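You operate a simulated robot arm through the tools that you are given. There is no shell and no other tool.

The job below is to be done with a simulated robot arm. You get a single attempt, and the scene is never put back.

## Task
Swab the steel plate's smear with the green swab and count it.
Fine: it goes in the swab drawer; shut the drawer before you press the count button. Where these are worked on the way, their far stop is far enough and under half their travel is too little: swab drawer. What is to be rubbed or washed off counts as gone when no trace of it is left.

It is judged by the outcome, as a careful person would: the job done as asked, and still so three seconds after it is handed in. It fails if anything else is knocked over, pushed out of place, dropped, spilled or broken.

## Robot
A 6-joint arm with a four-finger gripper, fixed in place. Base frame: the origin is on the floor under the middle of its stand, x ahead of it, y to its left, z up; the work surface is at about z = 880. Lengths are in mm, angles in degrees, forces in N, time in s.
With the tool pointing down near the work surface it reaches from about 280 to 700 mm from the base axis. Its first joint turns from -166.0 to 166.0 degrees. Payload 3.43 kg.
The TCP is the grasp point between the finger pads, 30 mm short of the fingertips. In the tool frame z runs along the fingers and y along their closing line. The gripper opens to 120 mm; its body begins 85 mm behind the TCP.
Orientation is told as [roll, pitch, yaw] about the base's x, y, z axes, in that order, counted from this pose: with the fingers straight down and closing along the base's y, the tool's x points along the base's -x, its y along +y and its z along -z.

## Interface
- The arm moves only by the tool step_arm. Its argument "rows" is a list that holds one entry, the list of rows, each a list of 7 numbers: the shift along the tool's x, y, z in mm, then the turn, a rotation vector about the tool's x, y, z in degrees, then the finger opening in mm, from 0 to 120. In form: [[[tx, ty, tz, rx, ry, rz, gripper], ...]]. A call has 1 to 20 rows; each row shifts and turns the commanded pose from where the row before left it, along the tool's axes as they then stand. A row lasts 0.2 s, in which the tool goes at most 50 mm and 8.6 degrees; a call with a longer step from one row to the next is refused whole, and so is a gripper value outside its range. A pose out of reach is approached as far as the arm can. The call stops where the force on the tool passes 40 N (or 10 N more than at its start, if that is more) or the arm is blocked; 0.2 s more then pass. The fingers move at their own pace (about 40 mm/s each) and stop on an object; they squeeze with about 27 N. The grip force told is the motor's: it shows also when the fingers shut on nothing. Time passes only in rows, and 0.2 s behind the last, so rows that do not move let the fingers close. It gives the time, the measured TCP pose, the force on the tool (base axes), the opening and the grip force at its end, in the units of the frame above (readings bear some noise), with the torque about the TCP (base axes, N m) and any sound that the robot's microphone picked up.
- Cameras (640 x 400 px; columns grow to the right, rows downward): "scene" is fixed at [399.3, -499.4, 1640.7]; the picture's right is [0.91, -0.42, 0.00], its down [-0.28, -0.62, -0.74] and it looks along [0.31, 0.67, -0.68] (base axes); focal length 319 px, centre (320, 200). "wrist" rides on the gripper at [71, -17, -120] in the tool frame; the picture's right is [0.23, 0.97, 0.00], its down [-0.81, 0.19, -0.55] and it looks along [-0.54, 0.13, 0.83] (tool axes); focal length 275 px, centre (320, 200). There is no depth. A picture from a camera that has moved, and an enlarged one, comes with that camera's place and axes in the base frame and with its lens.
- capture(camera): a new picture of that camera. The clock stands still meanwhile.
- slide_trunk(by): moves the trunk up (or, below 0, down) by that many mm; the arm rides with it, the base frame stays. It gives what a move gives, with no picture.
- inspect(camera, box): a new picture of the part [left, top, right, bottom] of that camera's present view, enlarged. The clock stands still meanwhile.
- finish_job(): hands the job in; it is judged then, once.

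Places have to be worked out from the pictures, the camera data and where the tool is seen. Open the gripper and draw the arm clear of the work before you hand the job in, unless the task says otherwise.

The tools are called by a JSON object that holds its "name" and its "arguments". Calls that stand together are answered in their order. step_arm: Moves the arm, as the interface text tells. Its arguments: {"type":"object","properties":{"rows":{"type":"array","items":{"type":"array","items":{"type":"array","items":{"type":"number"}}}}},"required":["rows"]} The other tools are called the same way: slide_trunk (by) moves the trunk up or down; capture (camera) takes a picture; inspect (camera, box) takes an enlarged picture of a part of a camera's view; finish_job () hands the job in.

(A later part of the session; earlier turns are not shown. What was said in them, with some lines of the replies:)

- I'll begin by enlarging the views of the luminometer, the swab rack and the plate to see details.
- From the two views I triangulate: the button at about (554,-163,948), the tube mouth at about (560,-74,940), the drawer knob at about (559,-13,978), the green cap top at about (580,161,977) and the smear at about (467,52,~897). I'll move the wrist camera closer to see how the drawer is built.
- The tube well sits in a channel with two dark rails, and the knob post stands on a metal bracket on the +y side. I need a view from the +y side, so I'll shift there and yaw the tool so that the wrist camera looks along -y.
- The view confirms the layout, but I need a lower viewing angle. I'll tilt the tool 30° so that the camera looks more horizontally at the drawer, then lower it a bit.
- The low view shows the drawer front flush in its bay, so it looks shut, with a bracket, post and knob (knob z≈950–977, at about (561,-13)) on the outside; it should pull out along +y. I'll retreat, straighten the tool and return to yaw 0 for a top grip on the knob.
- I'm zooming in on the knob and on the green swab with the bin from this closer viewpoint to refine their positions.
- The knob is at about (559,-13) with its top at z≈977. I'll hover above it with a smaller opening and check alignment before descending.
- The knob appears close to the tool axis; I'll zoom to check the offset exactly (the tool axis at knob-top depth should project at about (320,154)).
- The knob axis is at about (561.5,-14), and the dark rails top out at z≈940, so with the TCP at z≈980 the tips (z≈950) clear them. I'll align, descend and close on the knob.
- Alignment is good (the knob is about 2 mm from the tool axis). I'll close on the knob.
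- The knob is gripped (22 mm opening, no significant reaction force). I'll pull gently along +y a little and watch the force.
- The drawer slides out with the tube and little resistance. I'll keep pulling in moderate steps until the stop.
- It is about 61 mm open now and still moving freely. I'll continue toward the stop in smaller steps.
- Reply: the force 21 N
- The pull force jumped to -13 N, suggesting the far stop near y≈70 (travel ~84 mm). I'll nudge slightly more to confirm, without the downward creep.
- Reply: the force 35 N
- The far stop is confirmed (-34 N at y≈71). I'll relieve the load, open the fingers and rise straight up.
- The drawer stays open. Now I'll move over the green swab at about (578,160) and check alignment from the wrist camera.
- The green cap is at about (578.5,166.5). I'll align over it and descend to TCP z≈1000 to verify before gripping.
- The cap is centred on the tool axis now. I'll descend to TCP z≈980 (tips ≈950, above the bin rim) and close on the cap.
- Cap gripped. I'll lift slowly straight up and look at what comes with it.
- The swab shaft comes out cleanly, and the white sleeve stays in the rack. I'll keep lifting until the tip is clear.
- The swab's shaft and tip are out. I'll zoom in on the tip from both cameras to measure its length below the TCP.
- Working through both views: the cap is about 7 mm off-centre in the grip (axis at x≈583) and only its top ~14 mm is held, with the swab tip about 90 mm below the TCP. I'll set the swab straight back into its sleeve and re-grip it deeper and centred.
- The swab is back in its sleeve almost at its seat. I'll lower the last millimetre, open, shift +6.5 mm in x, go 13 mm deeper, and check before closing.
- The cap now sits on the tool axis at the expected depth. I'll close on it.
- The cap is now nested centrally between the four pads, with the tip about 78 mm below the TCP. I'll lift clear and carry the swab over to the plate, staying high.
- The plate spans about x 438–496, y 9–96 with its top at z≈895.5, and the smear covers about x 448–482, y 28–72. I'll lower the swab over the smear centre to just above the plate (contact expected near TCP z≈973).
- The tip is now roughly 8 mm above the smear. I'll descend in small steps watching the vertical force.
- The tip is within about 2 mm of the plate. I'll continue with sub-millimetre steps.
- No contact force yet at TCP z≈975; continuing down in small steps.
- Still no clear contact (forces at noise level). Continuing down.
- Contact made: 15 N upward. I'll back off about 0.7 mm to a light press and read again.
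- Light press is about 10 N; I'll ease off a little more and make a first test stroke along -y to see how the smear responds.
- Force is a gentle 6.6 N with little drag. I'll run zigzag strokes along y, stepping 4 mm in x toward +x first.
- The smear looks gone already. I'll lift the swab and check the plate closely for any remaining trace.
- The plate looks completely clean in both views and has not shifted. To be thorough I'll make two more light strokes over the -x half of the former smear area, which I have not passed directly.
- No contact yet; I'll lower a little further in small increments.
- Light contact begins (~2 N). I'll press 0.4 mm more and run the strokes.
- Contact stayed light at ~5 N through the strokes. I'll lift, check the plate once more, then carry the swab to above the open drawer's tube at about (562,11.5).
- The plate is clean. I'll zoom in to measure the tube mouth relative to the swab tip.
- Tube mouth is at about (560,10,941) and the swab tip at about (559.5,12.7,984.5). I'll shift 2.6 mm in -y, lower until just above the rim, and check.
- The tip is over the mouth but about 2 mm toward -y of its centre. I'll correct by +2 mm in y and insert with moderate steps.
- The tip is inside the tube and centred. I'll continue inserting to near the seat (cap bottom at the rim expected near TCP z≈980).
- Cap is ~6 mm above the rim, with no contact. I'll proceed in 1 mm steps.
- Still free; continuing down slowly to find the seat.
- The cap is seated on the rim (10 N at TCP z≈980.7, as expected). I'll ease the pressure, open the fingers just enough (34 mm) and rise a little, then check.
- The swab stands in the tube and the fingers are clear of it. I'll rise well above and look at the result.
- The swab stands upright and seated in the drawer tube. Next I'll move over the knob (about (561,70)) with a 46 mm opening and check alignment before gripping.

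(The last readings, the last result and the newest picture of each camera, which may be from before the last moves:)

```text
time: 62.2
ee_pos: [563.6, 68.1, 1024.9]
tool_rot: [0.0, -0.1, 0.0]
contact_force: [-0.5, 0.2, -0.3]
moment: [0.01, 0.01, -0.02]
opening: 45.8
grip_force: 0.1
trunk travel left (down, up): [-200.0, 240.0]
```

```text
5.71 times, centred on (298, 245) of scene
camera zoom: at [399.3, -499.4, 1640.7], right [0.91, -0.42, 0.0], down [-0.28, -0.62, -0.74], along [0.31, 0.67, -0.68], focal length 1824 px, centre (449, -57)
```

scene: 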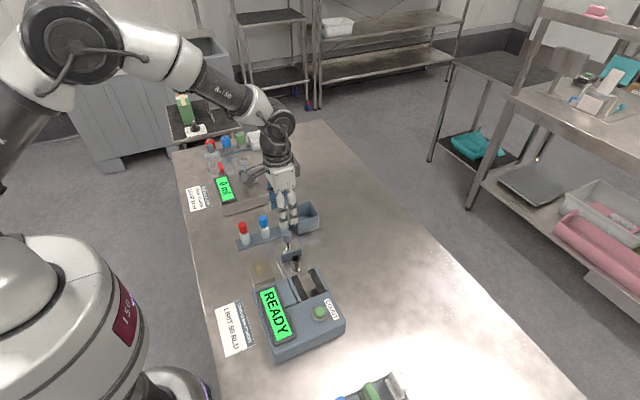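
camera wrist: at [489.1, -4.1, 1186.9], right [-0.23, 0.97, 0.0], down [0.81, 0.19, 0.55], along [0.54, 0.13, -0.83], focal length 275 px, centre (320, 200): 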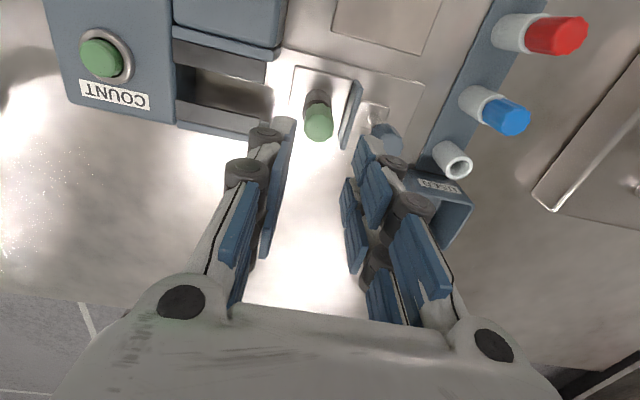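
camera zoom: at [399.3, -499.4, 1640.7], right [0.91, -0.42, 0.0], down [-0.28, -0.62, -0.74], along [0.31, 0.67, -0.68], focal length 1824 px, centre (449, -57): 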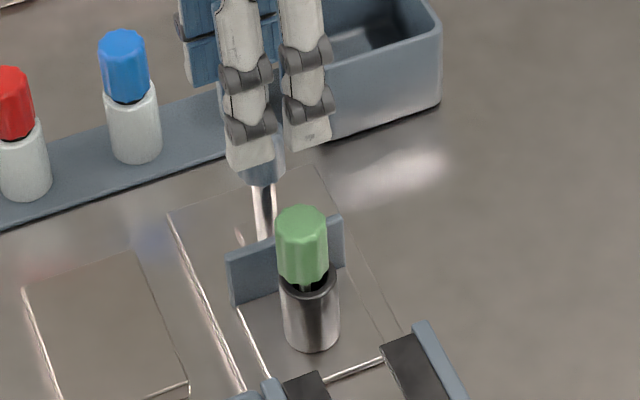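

The knob is ~2 mm off the tool axis. I'll correct, narrow the opening to 36 mm to keep clear of the swab cap, and descend.

{"name": "step_arm", "arguments": {"rows": [[[2.5, 1.8, 0, 0, 0, 0, 36], [0, 0, 0, 0, 0, 0, 36], [0, 0, 12, 0, 0, 0, 36], [0, 0, 12, 0, 0, 0, 36], [0, 0, 0, 0, 0, 0, 36]]]}}

{"name": "inspect", "arguments": {"camera": "wrist", "box": [220, 80, 420, 220]}}

{"name": "inspect", "arguments": {"camera": "scene", "box": [270, 220, 330, 275]}}

```text
time: 63.4
ee_pos: [561.2, 68.7, 1003.0]
tool_rot: [0.0, -0.1, -0.1]
contact_force: [-0.1, 0.6, 0.4]
moment: [0.01, 0.01, 0.01]
opening: 35.8
grip_force: 0.0
trunk travel left (down, up): [-200.0, 240.0]
```

```text
2.86 times, centred on (320, 150) of wrist
camera zoom: at [489.2, 53.1, 1123.5], right [-0.23, 0.97, 0.0], down [0.81, 0.19, 0.55], along [0.54, 0.13, -0.83], focal length 786 px, centre (320, 343)
```

zoom: 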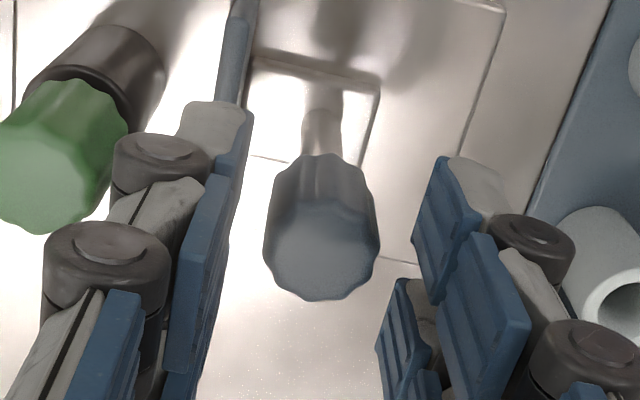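

```text
7.27 times, centred on (300, 248) of scene
camera zoom: at [399.3, -499.4, 1640.7], right [0.91, -0.42, 0.0], down [-0.28, -0.62, -0.74], along [0.31, 0.67, -0.68], focal length 2322 px, centre (466, -146)
```

zoom: 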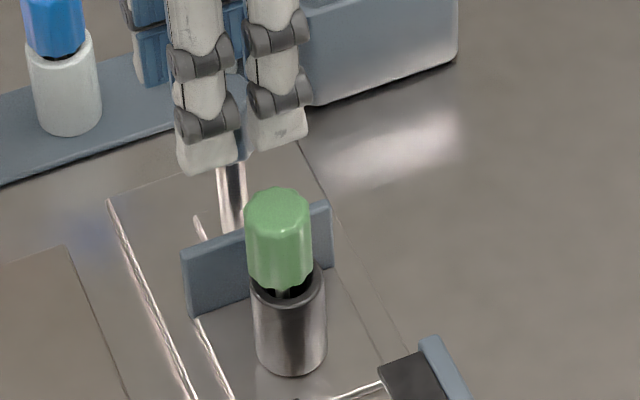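

Let me zoom closely on the seated swab to verify that it is fully down in the tube before shutting the drawer.

{"name": "inspect", "arguments": {"camera": "scene", "box": [285, 240, 315, 270]}}

{"name": "inspect", "arguments": {"camera": "wrist", "box": [205, 75, 285, 165]}}

```text
13.33 times, centred on (300, 255) of scene
camera zoom: at [399.3, -499.4, 1640.7], right [0.91, -0.42, 0.0], down [-0.28, -0.62, -0.74], along [0.31, 0.67, -0.68], focal length 4257 px, centre (587, -533)
```

zoom: 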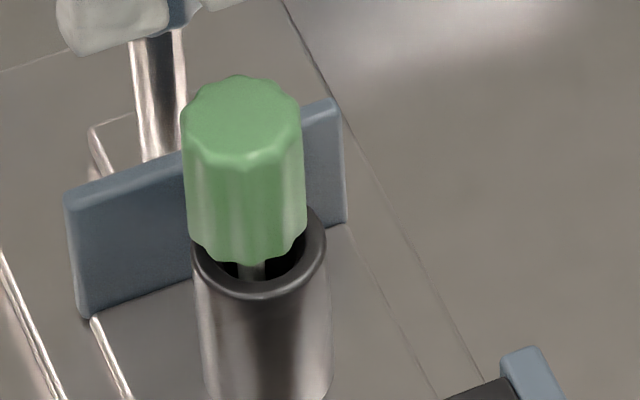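

```text
4.44 times, centred on (245, 120) of wrist
camera zoom: at [489.2, 53.1, 1123.5], right [-0.23, 0.97, 0.0], down [0.81, 0.19, 0.55], along [0.54, 0.13, -0.83], focal length 1224 px, centre (653, 556)
```

zoom: 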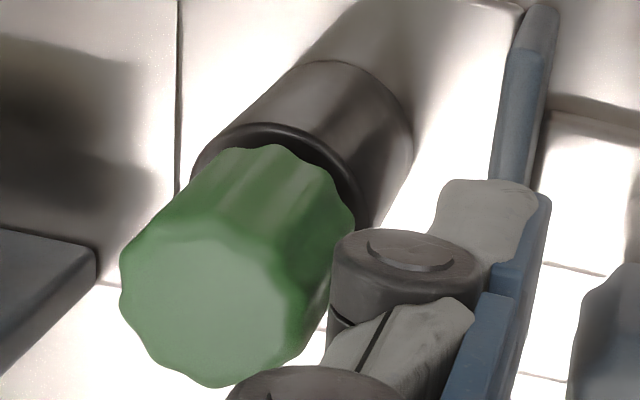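

The swab rests upright on the tube floor with its cap just above the rim, like the others in their sleeves, and it met a hard 10 N stop. The knob is centred on the tool axis, so I'll descend and grip it.

{"name": "step_arm", "arguments": {"rows": [[[0, 0, 11, 0, 0, 0, 36], [0, 0, 10.5, 0, 0, 0, 36], [0, 0, 0, 0, 0, 0, 25], [0, 0, 0, 0, 0, 0, 10], [0, 0, 0, 0, 0, 0, 10], [0, 0, 0, 0, 0, 0, 10]]]}}

{"name": "inspect", "arguments": {"camera": "scene", "box": [270, 220, 330, 275]}}

{"name": "inspect", "arguments": {"camera": "wrist", "box": [200, 80, 420, 220]}}

```text
time: 64.8
ee_pos: [560.3, 69.1, 981.1]
tool_rot: [0.0, -0.1, 0.0]
contact_force: [-1.3, 0.0, -2.9]
moment: [0.04, -0.53, 0.0]
opening: 22.6
grip_force: 45.3
trunk travel left (down, up): [-200.0, 240.0]
```

```text
7.27 times, centred on (300, 248) of scene
camera zoom: at [399.3, -499.4, 1640.7], right [0.91, -0.42, 0.0], down [-0.28, -0.62, -0.74], along [0.31, 0.67, -0.68], focal length 2322 px, centre (466, -146)
```

zoom: 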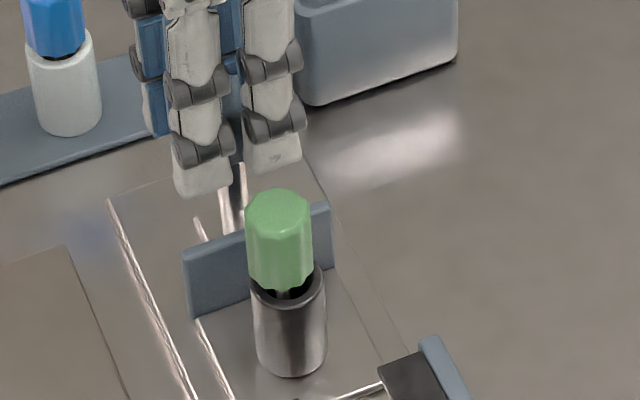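

```text
2.86 times, centred on (310, 150) of wrist
camera zoom: at [488.6, 53.2, 1102.0], right [-0.23, 0.97, 0.0], down [0.81, 0.19, 0.55], along [0.54, 0.13, -0.83], focal length 786 px, centre (349, 343)
```

zoom: 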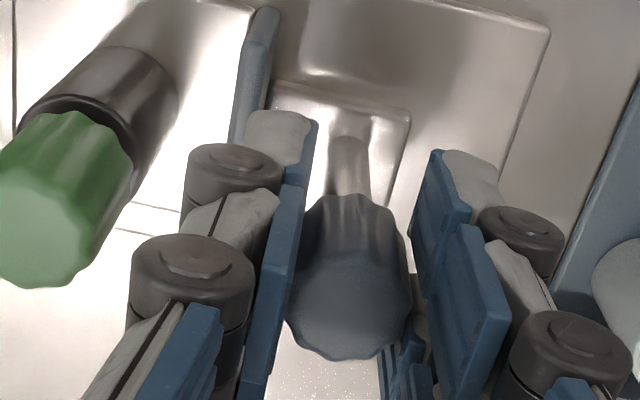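

The knob is gripped and the swab is clear of the fingers. I'll push the drawer in along -y gently, starting slowly.

{"name": "step_arm", "arguments": {"rows": [[[0, -2, 0, 0, 0, 0, 10], [0, -4, 0, 0, 0, 0, 10], [0, -5, 0, 0, 0, 0, 10], [0, -5, 0, 0, 0, 0, 10], [0, -5, 0, 0, 0, 0, 10], [0, -5, 0, 0, 0, 0, 10], [0, -5, 0, 0, 0, 0, 10], [0, -4, 0, 0, 0, 0, 10]]]}}

{"name": "inspect", "arguments": {"camera": "scene", "box": [270, 230, 345, 300]}}

{"name": "inspect", "arguments": {"camera": "wrist", "box": [160, 80, 420, 220]}}

```text
time: 66.6
ee_pos: [559.5, 33.8, 981.2]
tool_rot: [0.0, -0.1, 0.1]
contact_force: [1.7, 1.0, 8.7]
moment: [0.06, 0.47, -0.01]
opening: 22.1
grip_force: 44.4
trunk travel left (down, up): [-200.0, 240.0]
```

```text
5.71 times, centred on (308, 265) of scene
camera zoom: at [399.3, -499.4, 1640.7], right [0.91, -0.42, 0.0], down [-0.28, -0.62, -0.74], along [0.31, 0.67, -0.68], focal length 1824 px, centre (391, -171)
```

zoom: 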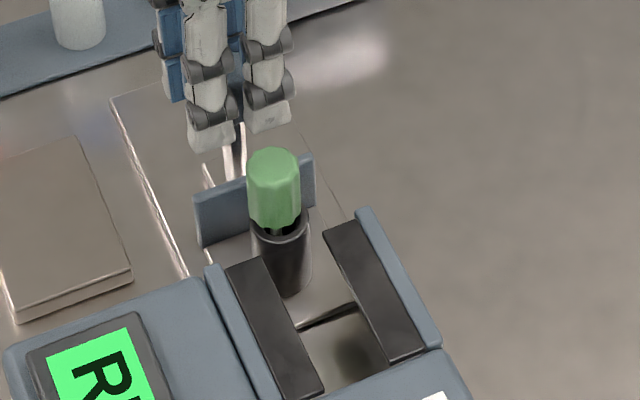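

```text
2.46 times, centred on (290, 150) of wrist
camera zoom: at [488.4, 17.7, 1101.8], right [-0.23, 0.97, 0.0], down [0.81, 0.19, 0.55], along [0.54, 0.13, -0.83], focal length 678 px, centre (394, 323)
```

zoom: 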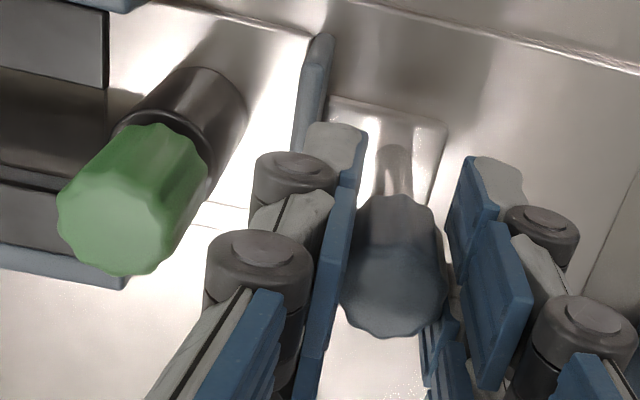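

All is well: the swab is upright and lined up with the slot. I'll continue pushing.

{"name": "step_arm", "arguments": {"rows": [[[0, -3, -0.4, 0, 0, 0, 10], [0, -5, 0, 0, 0, 0, 10], [0, -5, 0, 0, 0, 0, 10], [0, -5, 0, 0, 0, 0, 10], [0, -5, 0, 0, 0, 0, 10], [0, -5, 0, 0, 0, 0, 10], [0, -5, 0, 0, 0, 0, 10], [0, -4, 0, 0, 0, 0, 10], [0, -3, 0, 0, 0, 0, 10]]]}}

{"name": "inspect", "arguments": {"camera": "scene", "box": [270, 230, 345, 300]}}

```text
time: 68.6
ee_pos: [560.5, -4.9, 981.7]
tool_rot: [0.1, -0.1, 0.0]
contact_force: [3.5, 0.7, 2.5]
moment: [0.08, 0.54, 0.02]
opening: 22.2
grip_force: 45.0
trunk travel left (down, up): [-200.0, 240.0]
```

```text
5.71 times, centred on (308, 265) of scene
camera zoom: at [399.3, -499.4, 1640.7], right [0.91, -0.42, 0.0], down [-0.28, -0.62, -0.74], along [0.31, 0.67, -0.68], focal length 1824 px, centre (391, -171)
```

zoom: 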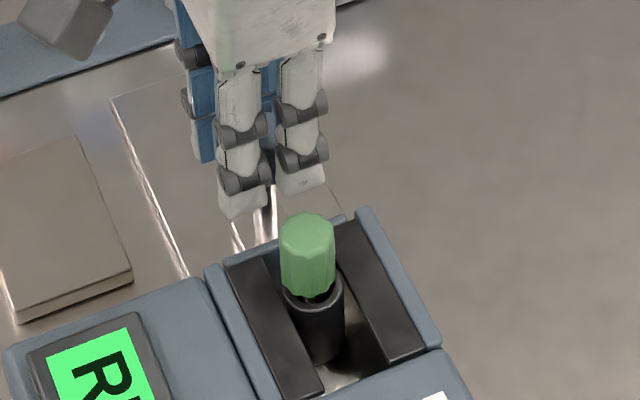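

The drawer is nearly in, with the swab passing between the rails. I'll push the last ~10 mm in small steps until the stop is felt.

{"name": "step_arm", "arguments": {"rows": [[[0, -3, 0, 0, 0, 0, 10], [0, -3, 0, 0, 0, 0, 10], [0, -2, 0, 0, 0, 0, 10], [0, -1.5, 0, 0, 0, 0, 10], [0, 0, 0, 0, 0, 0, 10]]]}}

{"name": "inspect", "arguments": {"camera": "scene", "box": [270, 230, 345, 300]}}

```text
time: 69.8
ee_pos: [560.6, -15.0, 981.2]
tool_rot: [-0.1, 0.0, 0.0]
contact_force: [2.7, 2.0, 1.4]
moment: [0.1, 0.25, -0.02]
opening: 22.1
grip_force: 44.7
trunk travel left (down, up): [-200.0, 240.0]
```

```text
5.71 times, centred on (308, 265) of scene
camera zoom: at [399.3, -499.4, 1640.7], right [0.91, -0.42, 0.0], down [-0.28, -0.62, -0.74], along [0.31, 0.67, -0.68], focal length 1824 px, centre (391, -171)
```

zoom: 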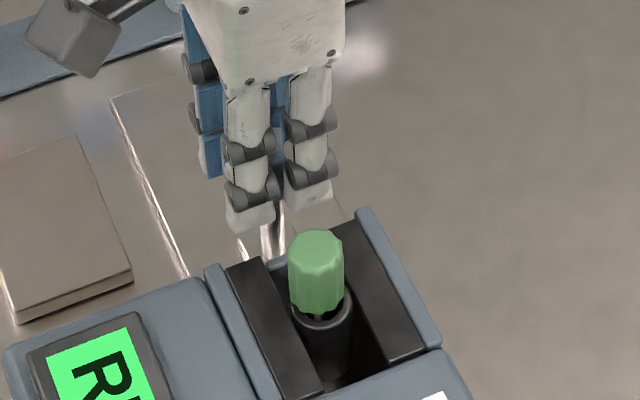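

At y≈-15, near the original shut position, but only 2 N felt. I'll push a bit more to feel the stop.

{"name": "step_arm", "arguments": {"rows": [[[0, -1, 0, 0, 0, 0, 10], [0, -1, 0, 0, 0, 0, 10], [0, 0, 0, 0, 0, 0, 10]]]}}

```text
time: 70.6
ee_pos: [560.3, -15.4, 980.5]
tool_rot: [0.0, 0.0, -0.1]
contact_force: [3.2, 12.4, -2.6]
moment: [0.48, -0.39, 0.1]
opening: 22.4
grip_force: 44.4
trunk travel left (down, up): [-200.0, 240.0]
```

The shut stop is felt (12 N). I'll press 0.8 mm more to be sure, then open the fingers in place without pulling back.

{"name": "step_arm", "arguments": {"rows": [[[0, -0.8, 0, 0, 0, 0, 10], [0, 0, 0, 0, 0, 0, 10], [0, 0, 0, 0, 0, 0, 28], [0, 0, 0, 0, 0, 0, 36], [0, 0, 0, 0, 0, 0, 40], [0, 0, -10, 0, 0, 0, 40], [0, 0, -25, 0, 0, 0, 40], [0, 0, -30, 0, 0, 0, 40], [0, 0, -20, 0, 0, 0, 40]]]}}

{"name": "capture", "arguments": {"camera": "wrist"}}

{"name": "inspect", "arguments": {"camera": "scene", "box": [260, 240, 350, 330]}}

```text
time: 72.6
ee_pos: [559.1, -17.4, 1065.9]
tool_rot: [0.0, 0.0, 0.0]
contact_force: [-0.4, -0.8, 0.8]
moment: [-0.04, -0.03, 0.02]
opening: 40.2
grip_force: 0.1
trunk travel left (down, up): [-200.0, 240.0]
```

```text
taken
camera wrist: at [488.4, -34.9, 1187.2], right [-0.23, 0.97, 0.0], down [0.81, 0.19, 0.55], along [0.54, 0.13, -0.83], focal length 275 px, centre (320, 200)
```

wrist: 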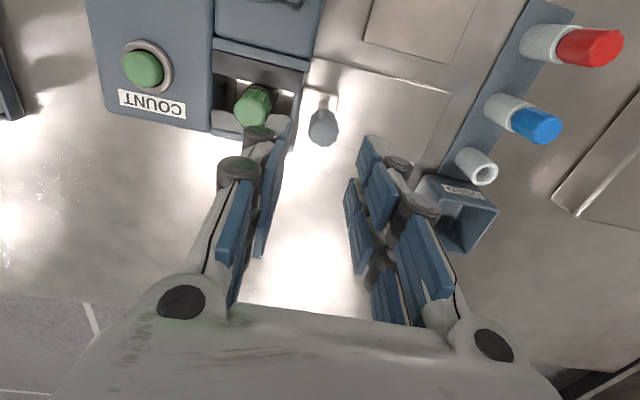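

```text
4.44 times, centred on (305, 285) of scene
camera zoom: at [399.3, -499.4, 1640.7], right [0.91, -0.42, 0.0], down [-0.28, -0.62, -0.74], along [0.31, 0.67, -0.68], focal length 1419 px, centre (387, -178)
```

zoom: 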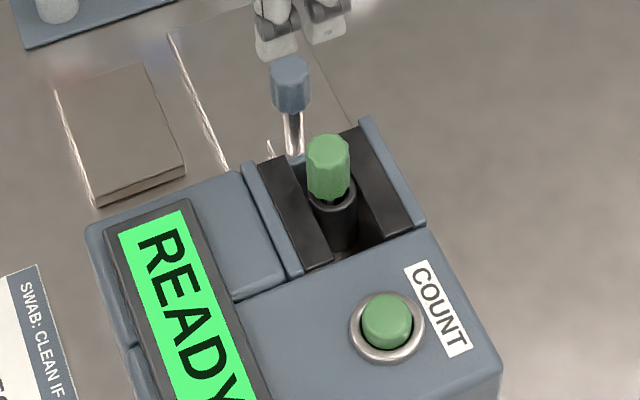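

The drawer appears shut with the swab standing in it. I'll zoom to confirm that the front is flush.

{"name": "inspect", "arguments": {"camera": "scene", "box": [280, 250, 330, 300]}}

{"name": "inspect", "arguments": {"camera": "wrist", "box": [90, 20, 350, 160]}}

```text
8.00 times, centred on (305, 275) of scene
camera zoom: at [399.3, -499.4, 1640.7], right [0.91, -0.42, 0.0], down [-0.28, -0.62, -0.74], along [0.31, 0.67, -0.68], focal length 2554 px, centre (440, -400)
```

zoom: 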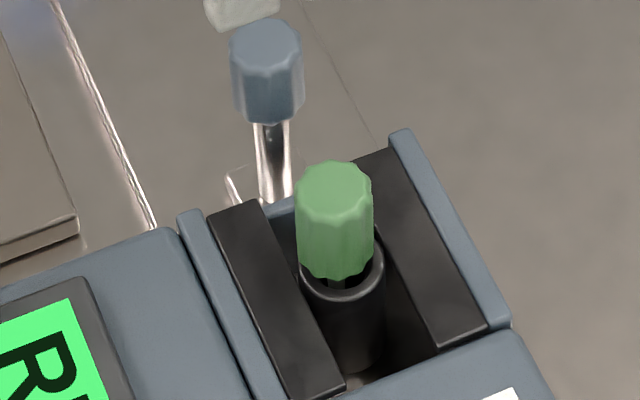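

```text
2.46 times, centred on (220, 90) of wrist
camera zoom: at [488.4, -34.9, 1187.2], right [-0.23, 0.97, 0.0], down [0.81, 0.19, 0.55], along [0.54, 0.13, -0.83], focal length 678 px, centre (566, 471)
```

zoom: 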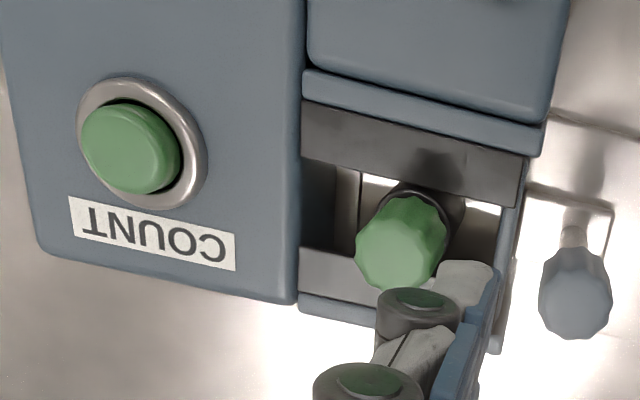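

The drawer is fully shut (tube at the same image position as at the start). Now I'll look closely at the COUNT button to plan the press.

{"name": "inspect", "arguments": {"camera": "scene", "box": [300, 290, 345, 330]}}

{"name": "inspect", "arguments": {"camera": "wrist", "box": [100, 30, 190, 120]}}

```text
10.00 times, centred on (322, 310) of scene
camera zoom: at [399.3, -499.4, 1640.7], right [0.91, -0.42, 0.0], down [-0.28, -0.62, -0.74], along [0.31, 0.67, -0.68], focal length 3193 px, centre (295, -900)
```

zoom: 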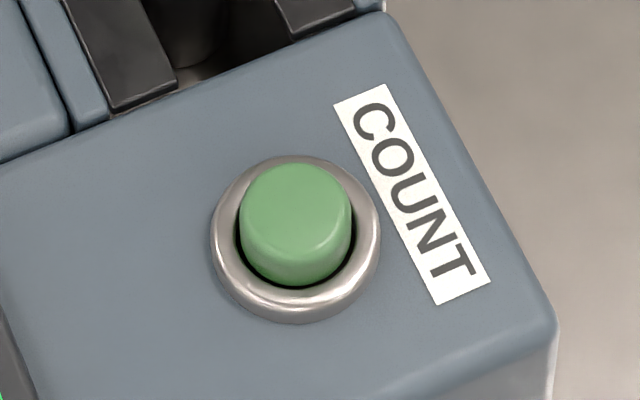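

```text
4.44 times, centred on (145, 75) of wrist
camera zoom: at [488.4, -34.9, 1187.2], right [-0.23, 0.97, 0.0], down [0.81, 0.19, 0.55], along [0.54, 0.13, -0.83], focal length 1224 px, centre (1098, 756)
```

zoom: 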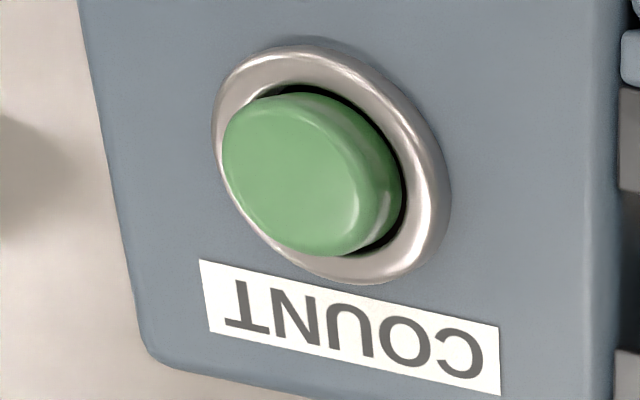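

The button (26 mm wide, top z≈951) stands well proud of its ring at about (554,-162). I'll close the fingers and move above it.

{"name": "step_arm", "arguments": {"rows": [[[1.2, -36, 0, 0, 0, 0, 20], [1.2, -36, 0, 0, 0, 0, 0], [1.2, -36, 0, 0, 0, 0, 0], [1.2, -36.5, 0, 0, 0, 0, 0], [0, 0, 20, 0, 0, 0, 0], [0, 0, 20, 0, 0, 0, 0], [0, 0, 0, 0, 0, 0, 0]]]}}

{"name": "capture", "arguments": {"camera": "wrist"}}

{"name": "inspect", "arguments": {"camera": "scene", "box": [270, 250, 370, 350]}}

```text
time: 74.2
ee_pos: [554.2, -161.3, 1026.3]
tool_rot: [0.0, 0.0, 0.0]
contact_force: [0.7, 0.1, 0.1]
moment: [-0.04, 0.0, 0.0]
opening: 0.0
grip_force: 26.9
trunk travel left (down, up): [-200.0, 240.0]
```

```text
taken
camera wrist: at [483.5, -178.1, 1146.6], right [-0.23, 0.97, 0.0], down [0.81, 0.19, 0.55], along [0.54, 0.13, -0.83], focal length 275 px, centre (320, 200)
```

wrist: 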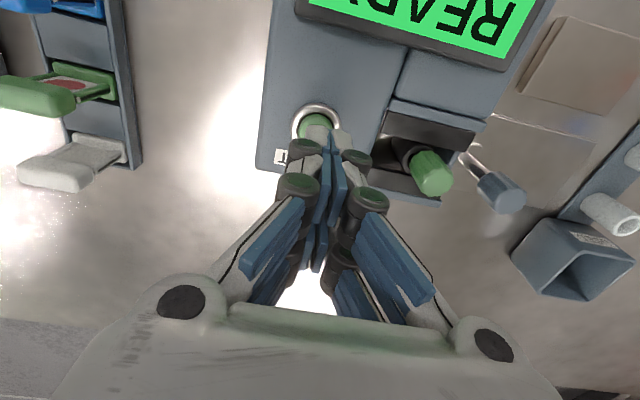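

```text
4.00 times, centred on (320, 300) of scene
camera zoom: at [399.3, -499.4, 1640.7], right [0.91, -0.42, 0.0], down [-0.28, -0.62, -0.74], along [0.31, 0.67, -0.68], focal length 1277 px, centre (320, -200)
```

zoom: 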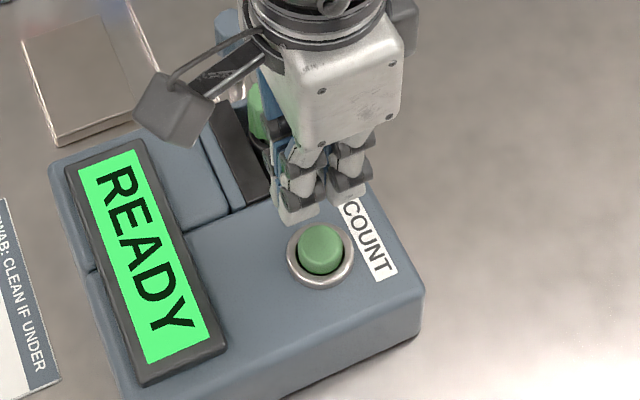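

I'll zoom the wrist view to verify lateral alignment of the closed fingertips with the button.

{"name": "inspect", "arguments": {"camera": "wrist", "box": [265, 85, 375, 185]}}

{"name": "inspect", "arguments": {"camera": "scene", "box": [298, 275, 343, 320]}}

```text
4.00 times, centred on (320, 135) of wrist
camera zoom: at [483.5, -178.1, 1146.6], right [-0.23, 0.97, 0.0], down [0.81, 0.19, 0.55], along [0.54, 0.13, -0.83], focal length 1101 px, centre (320, 460)
```

zoom: 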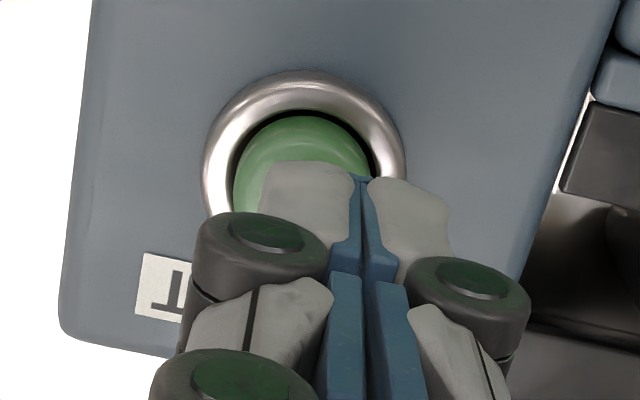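

```text
8.89 times, centred on (320, 298) of scene
camera zoom: at [399.3, -499.4, 1640.7], right [0.91, -0.42, 0.0], down [-0.28, -0.62, -0.74], along [0.31, 0.67, -0.68], focal length 2838 px, centre (316, -667)
```

zoom: 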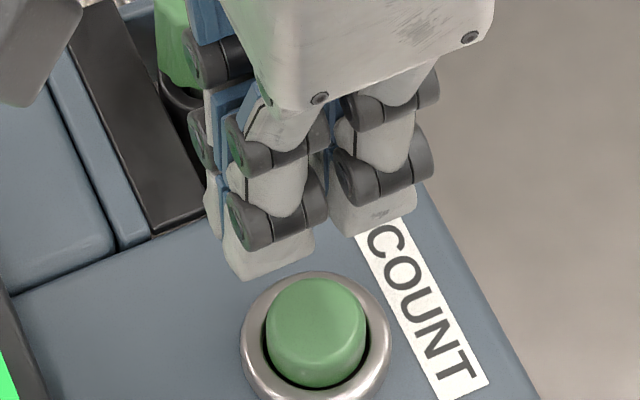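

The button centre is at about (555,-163). I'll shift 1.8 mm in -y and descend to just above it.

{"name": "step_arm", "arguments": {"rows": [[[-0.5, -1.8, 0, 0, 0, 0, 0], [0, 0, 13, 0, 0, 0, 0], [0, 0, 13, 0, 0, 0, 0], [0, 0, 10, 0, 0, 0, 0], [0, 0, 0, 0, 0, 0, 0]]]}}

{"name": "inspect", "arguments": {"camera": "scene", "box": [298, 275, 343, 320]}}

```text
time: 75.4
ee_pos: [556.0, -163.9, 989.5]
tool_rot: [-0.1, 0.0, 0.0]
contact_force: [0.3, 0.2, -1.1]
moment: [-0.01, -0.01, 0.0]
opening: 0.1
grip_force: 27.0
trunk travel left (down, up): [-200.0, 240.0]
```

```text
8.89 times, centred on (320, 298) of scene
camera zoom: at [399.3, -499.4, 1640.7], right [0.91, -0.42, 0.0], down [-0.28, -0.62, -0.74], along [0.31, 0.67, -0.68], focal length 2838 px, centre (316, -667)
```

zoom: 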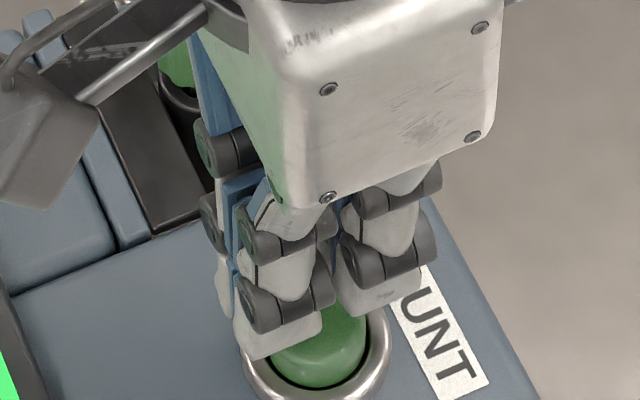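

The fingertips are just above the button and centred. I'll press down in small steps and watch force and sound.

{"name": "step_arm", "arguments": {"rows": [[[0, 0, 2, 0, 0, 0, 0], [0, 0, 2, 0, 0, 0, 0], [0, 0, 2, 0, 0, 0, 0], [0, 0, 1.5, 0, 0, 0, 0]]]}}

{"name": "inspect", "arguments": {"camera": "scene", "box": [250, 270, 350, 350]}}

```text
time: 76.4
ee_pos: [554.9, -163.8, 981.5]
tool_rot: [0.1, 0.0, 0.0]
contact_force: [0.6, -0.8, 0.5]
moment: [0.01, 0.05, 0.0]
opening: 0.1
grip_force: 26.9
trunk travel left (down, up): [-200.0, 240.0]
```

```text
5.00 times, centred on (300, 310) of scene
camera zoom: at [399.3, -499.4, 1640.7], right [0.91, -0.42, 0.0], down [-0.28, -0.62, -0.74], along [0.31, 0.67, -0.68], focal length 1596 px, centre (420, -350)
```

zoom: 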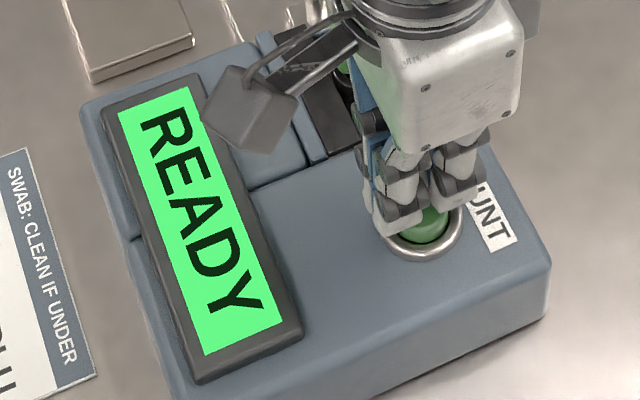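

No contact yet at tip z≈951; I'll continue down in small steps.

{"name": "step_arm", "arguments": {"rows": [[[0, 0, 1, 0, 0, 0, 0], [0, 0, 1, 0, 0, 0, 0], [0, 0, 1, 0, 0, 0, 0]]]}}

{"name": "inspect", "arguments": {"camera": "scene", "box": [250, 270, 350, 350]}}

```text
time: 77.2
ee_pos: [555.4, -164.3, 978.4]
tool_rot: [0.0, 0.0, 0.0]
contact_force: [0.6, -0.4, -0.3]
moment: [-0.01, -0.01, 0.0]
opening: 0.0
grip_force: 27.4
trunk travel left (down, up): [-200.0, 240.0]
```

```text
5.00 times, centred on (300, 310) of scene
camera zoom: at [399.3, -499.4, 1640.7], right [0.91, -0.42, 0.0], down [-0.28, -0.62, -0.74], along [0.31, 0.67, -0.68], focal length 1596 px, centre (420, -350)
```

zoom: 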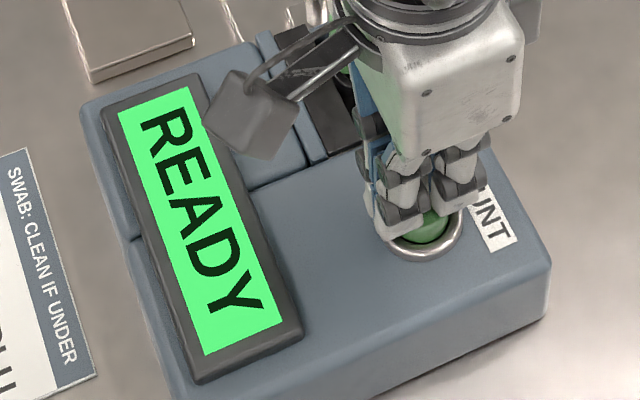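

Still free (tip z≈948). Continuing in 1 mm steps.

{"name": "step_arm", "arguments": {"rows": [[[0, 0, 1, 0, 0, 0, 0], [0, 0, 1, 0, 0, 0, 0]]]}}

{"name": "inspect", "arguments": {"camera": "scene", "box": [298, 280, 343, 325]}}

```text
time: 77.8
ee_pos: [555.1, -164.8, 977.3]
tool_rot: [-0.1, 0.0, 0.0]
contact_force: [-0.2, -1.1, 1.4]
moment: [-0.04, 0.0, 0.03]
opening: 5.7
grip_force: 33.8
trunk travel left (down, up): [-200.0, 240.0]
```

```text
8.89 times, centred on (320, 302) of scene
camera zoom: at [399.3, -499.4, 1640.7], right [0.91, -0.42, 0.0], down [-0.28, -0.62, -0.74], along [0.31, 0.67, -0.68], focal length 2838 px, centre (316, -711)
```

zoom: 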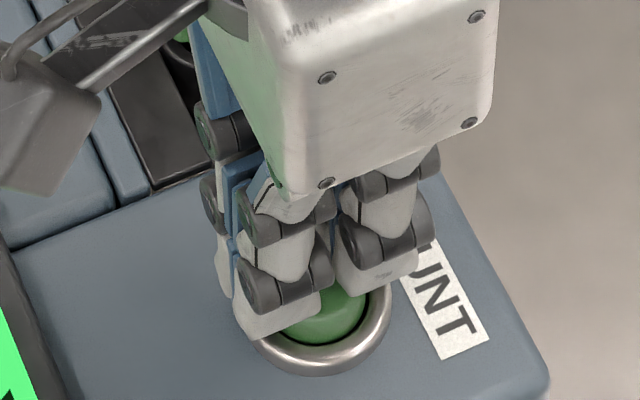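

The tips have touched the button and are spreading slightly (opening 5.7). I'll press a little further and see whether the button registers.

{"name": "step_arm", "arguments": {"rows": [[[0, 0, 1, 0, 0, 0, 0], [0, 0, 1, 0, 0, 0, 0]]]}}

{"name": "inspect", "arguments": {"camera": "scene", "box": [250, 270, 350, 350]}}

```text
time: 78.4
ee_pos: [556.5, -164.9, 975.8]
tool_rot: [0.0, 0.0, 0.0]
contact_force: [-0.8, 0.1, 1.7]
moment: [0.04, 0.02, 0.0]
opening: 5.8
grip_force: 33.5
trunk travel left (down, up): [-200.0, 240.0]
```

```text
5.00 times, centred on (300, 310) of scene
camera zoom: at [399.3, -499.4, 1640.7], right [0.91, -0.42, 0.0], down [-0.28, -0.62, -0.74], along [0.31, 0.67, -0.68], focal length 1596 px, centre (420, -350)
```

zoom: 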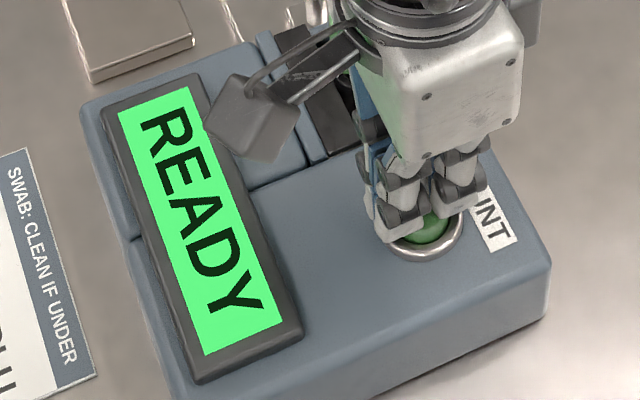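

Force is only ~1.7 N and the display is unchanged; I'll press further in 1 mm steps.

{"name": "step_arm", "arguments": {"rows": [[[0, 0, 1, 0, 0, 0, 0], [0, 0, 0, 0, 0, 0, 0]]]}}

{"name": "inspect", "arguments": {"camera": "scene", "box": [298, 280, 343, 325]}}

{"name": "inspect", "arguments": {"camera": "wrist", "box": [240, 85, 400, 200]}}

```text
time: 79.0
ee_pos: [555.7, -163.6, 974.3]
tool_rot: [0.0, 0.0, 0.0]
contact_force: [0.5, 0.4, 2.3]
moment: [0.01, 0.0, -0.02]
opening: 6.1
grip_force: 33.4
trunk travel left (down, up): [-200.0, 240.0]
```

```text
8.89 times, centred on (320, 302) of scene
camera zoom: at [399.3, -499.4, 1640.7], right [0.91, -0.42, 0.0], down [-0.28, -0.62, -0.74], along [0.31, 0.67, -0.68], focal length 2838 px, centre (316, -711)
```

zoom: 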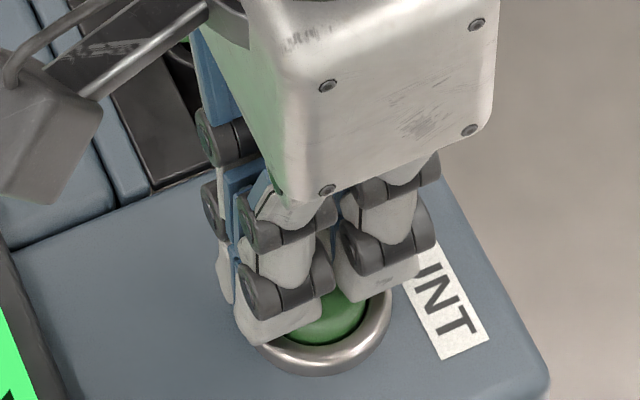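

```text
3.48 times, centred on (320, 142) of wrist
camera zoom: at [484.3, -180.6, 1095.4], right [-0.23, 0.97, 0.0], down [0.81, 0.19, 0.55], along [0.54, 0.13, -0.83], focal length 958 px, centre (320, 400)
```

zoom: 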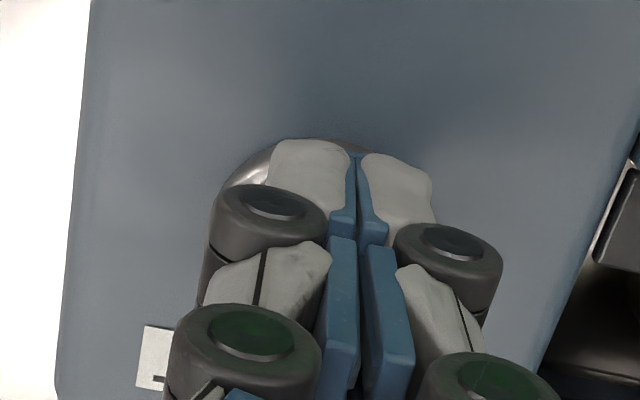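

The force grows slowly (2.3 N), consistent with a button spring being compressed. I'll keep pressing in 1 mm steps.

{"name": "step_arm", "arguments": {"rows": [[[0, 0, 1, 0, 0, 0, 0], [0, 0, 0.8, 0, 0, 0, 0], [0, 0, 0, 0, 0, 0, 0]]]}}

{"name": "inspect", "arguments": {"camera": "scene", "box": [250, 270, 350, 350]}}

```text
time: 79.8
ee_pos: [555.8, -165.5, 972.7]
tool_rot: [0.0, 0.1, 0.1]
contact_force: [1.3, 1.2, 2.8]
moment: [0.05, 0.0, 0.02]
opening: 6.0
grip_force: 32.9
trunk travel left (down, up): [-200.0, 240.0]
heard: click
```

```text
5.00 times, centred on (300, 310) of scene
camera zoom: at [399.3, -499.4, 1640.7], right [0.91, -0.42, 0.0], down [-0.28, -0.62, -0.74], along [0.31, 0.67, -0.68], focal length 1596 px, centre (420, -350)
```

zoom: 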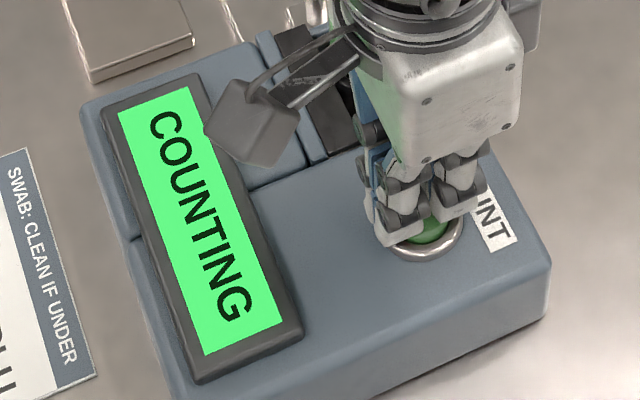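

A click was heard and the display now reads COUNTING. I'll lift straight off the button and rise clear.

{"name": "step_arm", "arguments": {"rows": [[[0, 0, -4, 0, 0, 0, 0], [0, 0, -10, 0, 0, 0, 0], [0, 0, -25, 0, 0, 0, 0], [0, 0, -35, 0, 0, 0, 0], [0, 0, -30, 0, 0, 0, 0], [0, 0, 0, 0, 0, 0, 0]]]}}

{"name": "capture", "arguments": {"camera": "scene"}}

{"name": "inspect", "arguments": {"camera": "scene", "box": [240, 250, 350, 350]}}

```text
time: 81.2
ee_pos: [557.5, -164.3, 1078.2]
tool_rot: [0.1, -0.1, 0.1]
contact_force: [0.6, 0.3, 0.2]
moment: [-0.02, -0.03, -0.02]
opening: 0.0
grip_force: 33.3
trunk travel left (down, up): [-200.0, 240.0]
```

```text
taken
```

scene: 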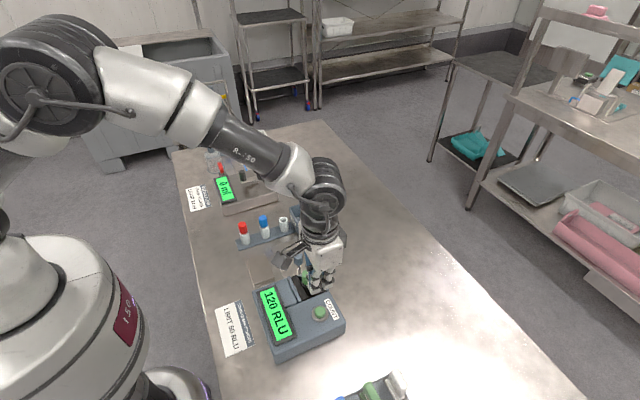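

```text
4.00 times, centred on (295, 300) of scene
camera zoom: at [399.3, -499.4, 1640.7], right [0.91, -0.42, 0.0], down [-0.28, -0.62, -0.74], along [0.31, 0.67, -0.68], focal length 1277 px, centre (420, -200)
```

zoom: 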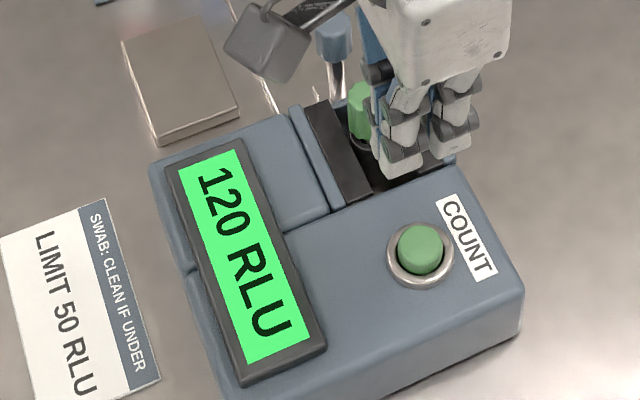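

The count finished at 120 RLU (the card's limit is 50), and the button has sprung back. The drawer is shut with the swab in it, so I'll raise the arm clear of the work and open the gripper.

{"name": "step_arm", "arguments": {"rows": [[[0, 0, -30, 0, 0, 0, 0], [0, 0, -40, 0, 0, 0, 0], [0, 0, -40, 0, 0, 0, 40], [10, 30, -30, 0, 0, 0, 80], [10, 35, 0, 0, 0, 0, 120], [10, 35, 0, 0, 0, 0, 120], [10, 35, 0, 0, 0, 0, 120], [5, 35, 0, 0, 0, 0, 120], [0, 35, 0, 0, 0, 0, 120], [0, 0, 0, 0, 0, 0, 120], [0, 0, 0, 0, 0, 0, 120]]]}}

{"name": "capture", "arguments": {"camera": "scene"}}

{"name": "capture", "arguments": {"camera": "wrist"}}

{"name": "inspect", "arguments": {"camera": "scene", "box": [220, 200, 350, 350]}}

```text
time: 83.6
ee_pos: [512.0, 41.0, 1216.3]
tool_rot: [0.0, -0.1, 0.0]
contact_force: [0.3, 0.8, -0.2]
moment: [0.0, 0.04, -0.01]
opening: 119.9
grip_force: 0.1
trunk travel left (down, up): [-200.0, 240.0]
```

```text
taken
```

scene: 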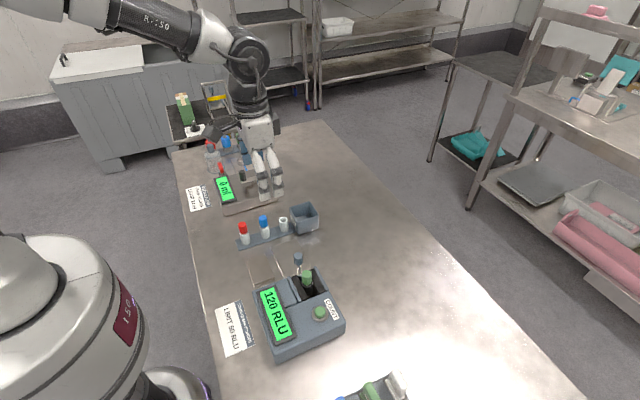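

```text
taken
camera wrist: at [441.0, 23.9, 1337.5], right [-0.23, 0.97, 0.0], down [0.81, 0.19, 0.55], along [0.54, 0.13, -0.83], focal length 275 px, centre (320, 200)
```

wrist: 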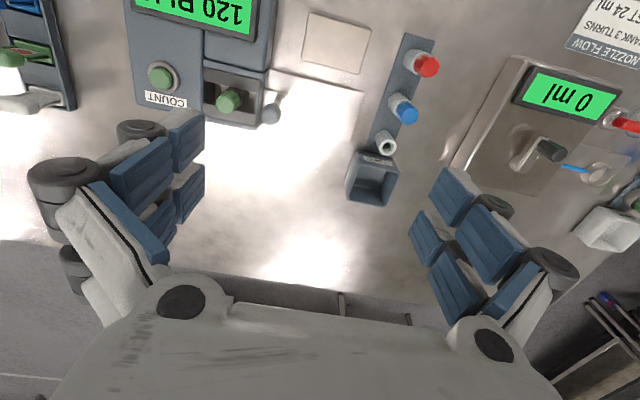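

```text
2.67 times, centred on (285, 275) of scene
camera zoom: at [399.3, -499.4, 1640.7], right [0.91, -0.42, 0.0], down [-0.28, -0.62, -0.74], along [0.31, 0.67, -0.68], focal length 851 px, centre (413, 0)
```

zoom: 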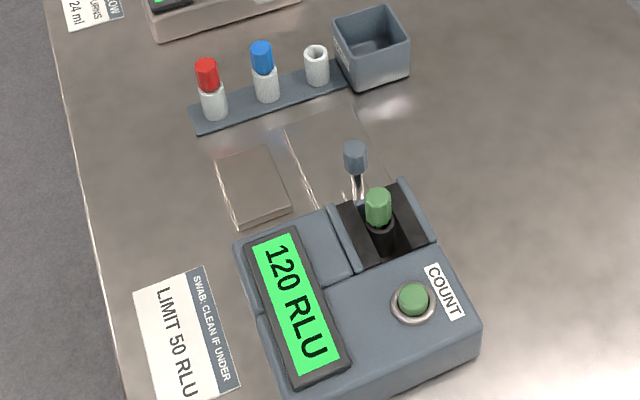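

Everything is in order: plate clean, swab in the shut drawer, count 120 RLU, other items undisturbed. One last close look at the plate and drawer before handing in.

{"name": "inspect", "arguments": {"camera": "scene", "box": [240, 245, 290, 285]}}

{"name": "inspect", "arguments": {"camera": "wrist", "box": [290, 5, 380, 80]}}

{"name": "inspect", "arguments": {"camera": "scene", "box": [280, 250, 330, 300]}}

```text
10.00 times, centred on (265, 265) of scene
camera zoom: at [399.3, -499.4, 1640.7], right [0.91, -0.42, 0.0], down [-0.28, -0.62, -0.74], along [0.31, 0.67, -0.68], focal length 3193 px, centre (870, -450)
```

zoom: 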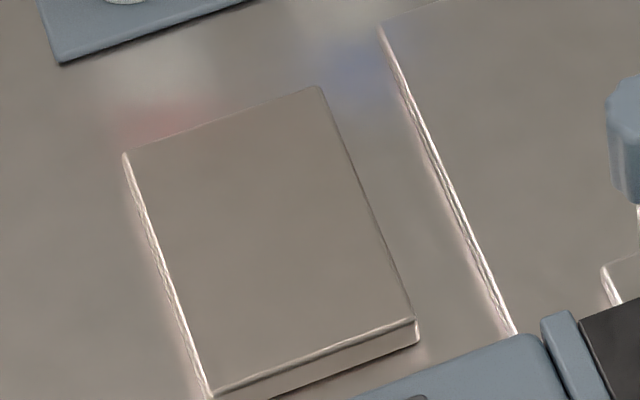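

```text
5.33 times, centred on (335, 42) of wrist
camera zoom: at [441.0, 23.9, 1337.5], right [-0.23, 0.97, 0.0], down [0.81, 0.19, 0.55], along [0.54, 0.13, -0.83], focal length 1468 px, centre (240, 1040)
```

zoom: 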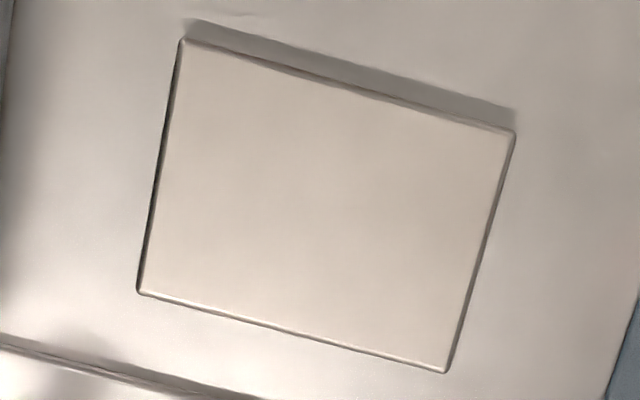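

```text
8.00 times, centred on (305, 275) of scene
camera zoom: at [399.3, -499.4, 1640.7], right [0.91, -0.42, 0.0], down [-0.28, -0.62, -0.74], along [0.31, 0.67, -0.68], focal length 2554 px, centre (440, -400)
```

zoom: 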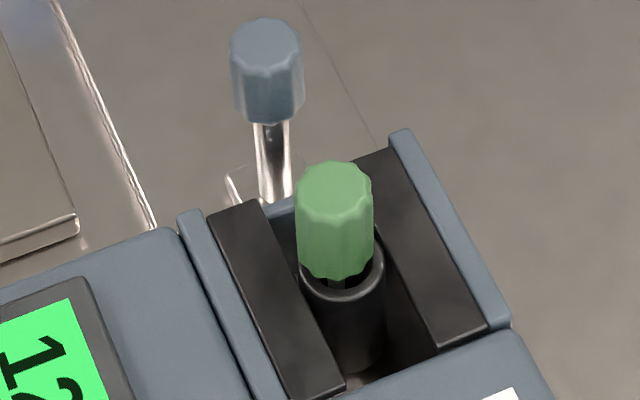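

The plate shows no trace of the smear, the swab stands in the shut drawer, the count has been taken (120 RLU), and the arm is clear with the gripper open. I'm handing the job in.

{"name": "finish_job", "arguments": {}}

```text
The job is handed in.
```

The job is done and handed in. I swabbed the plate's smear with the green swab and counted it. The luminometer reads **120 RLU**, which is above the 50 RLU limit on the card, so by that card the plate doesn't pass as clean.

- **Plate:** no trace of the smear is visible in either camera view, and the plate hasn't moved.
- **Swab:** it is standing upright in the drawer's tube. Its cap sits a few millimetres above the rim, and it met a firm stop when I lowered it.
- **Drawer:** I pulled it fully open to put the swab in, then pushed it shut until I felt the stop before pressing the count button.
- **Count:** the button clicked, and the display went from COUNTING to 120 RLU.
- **Everything else:** the red and blue swabs, the "USED" bin and the other equipment look undisturbed. The green swab's empty sleeve is still in the rack. The arm is clear of the work with the gripper open.
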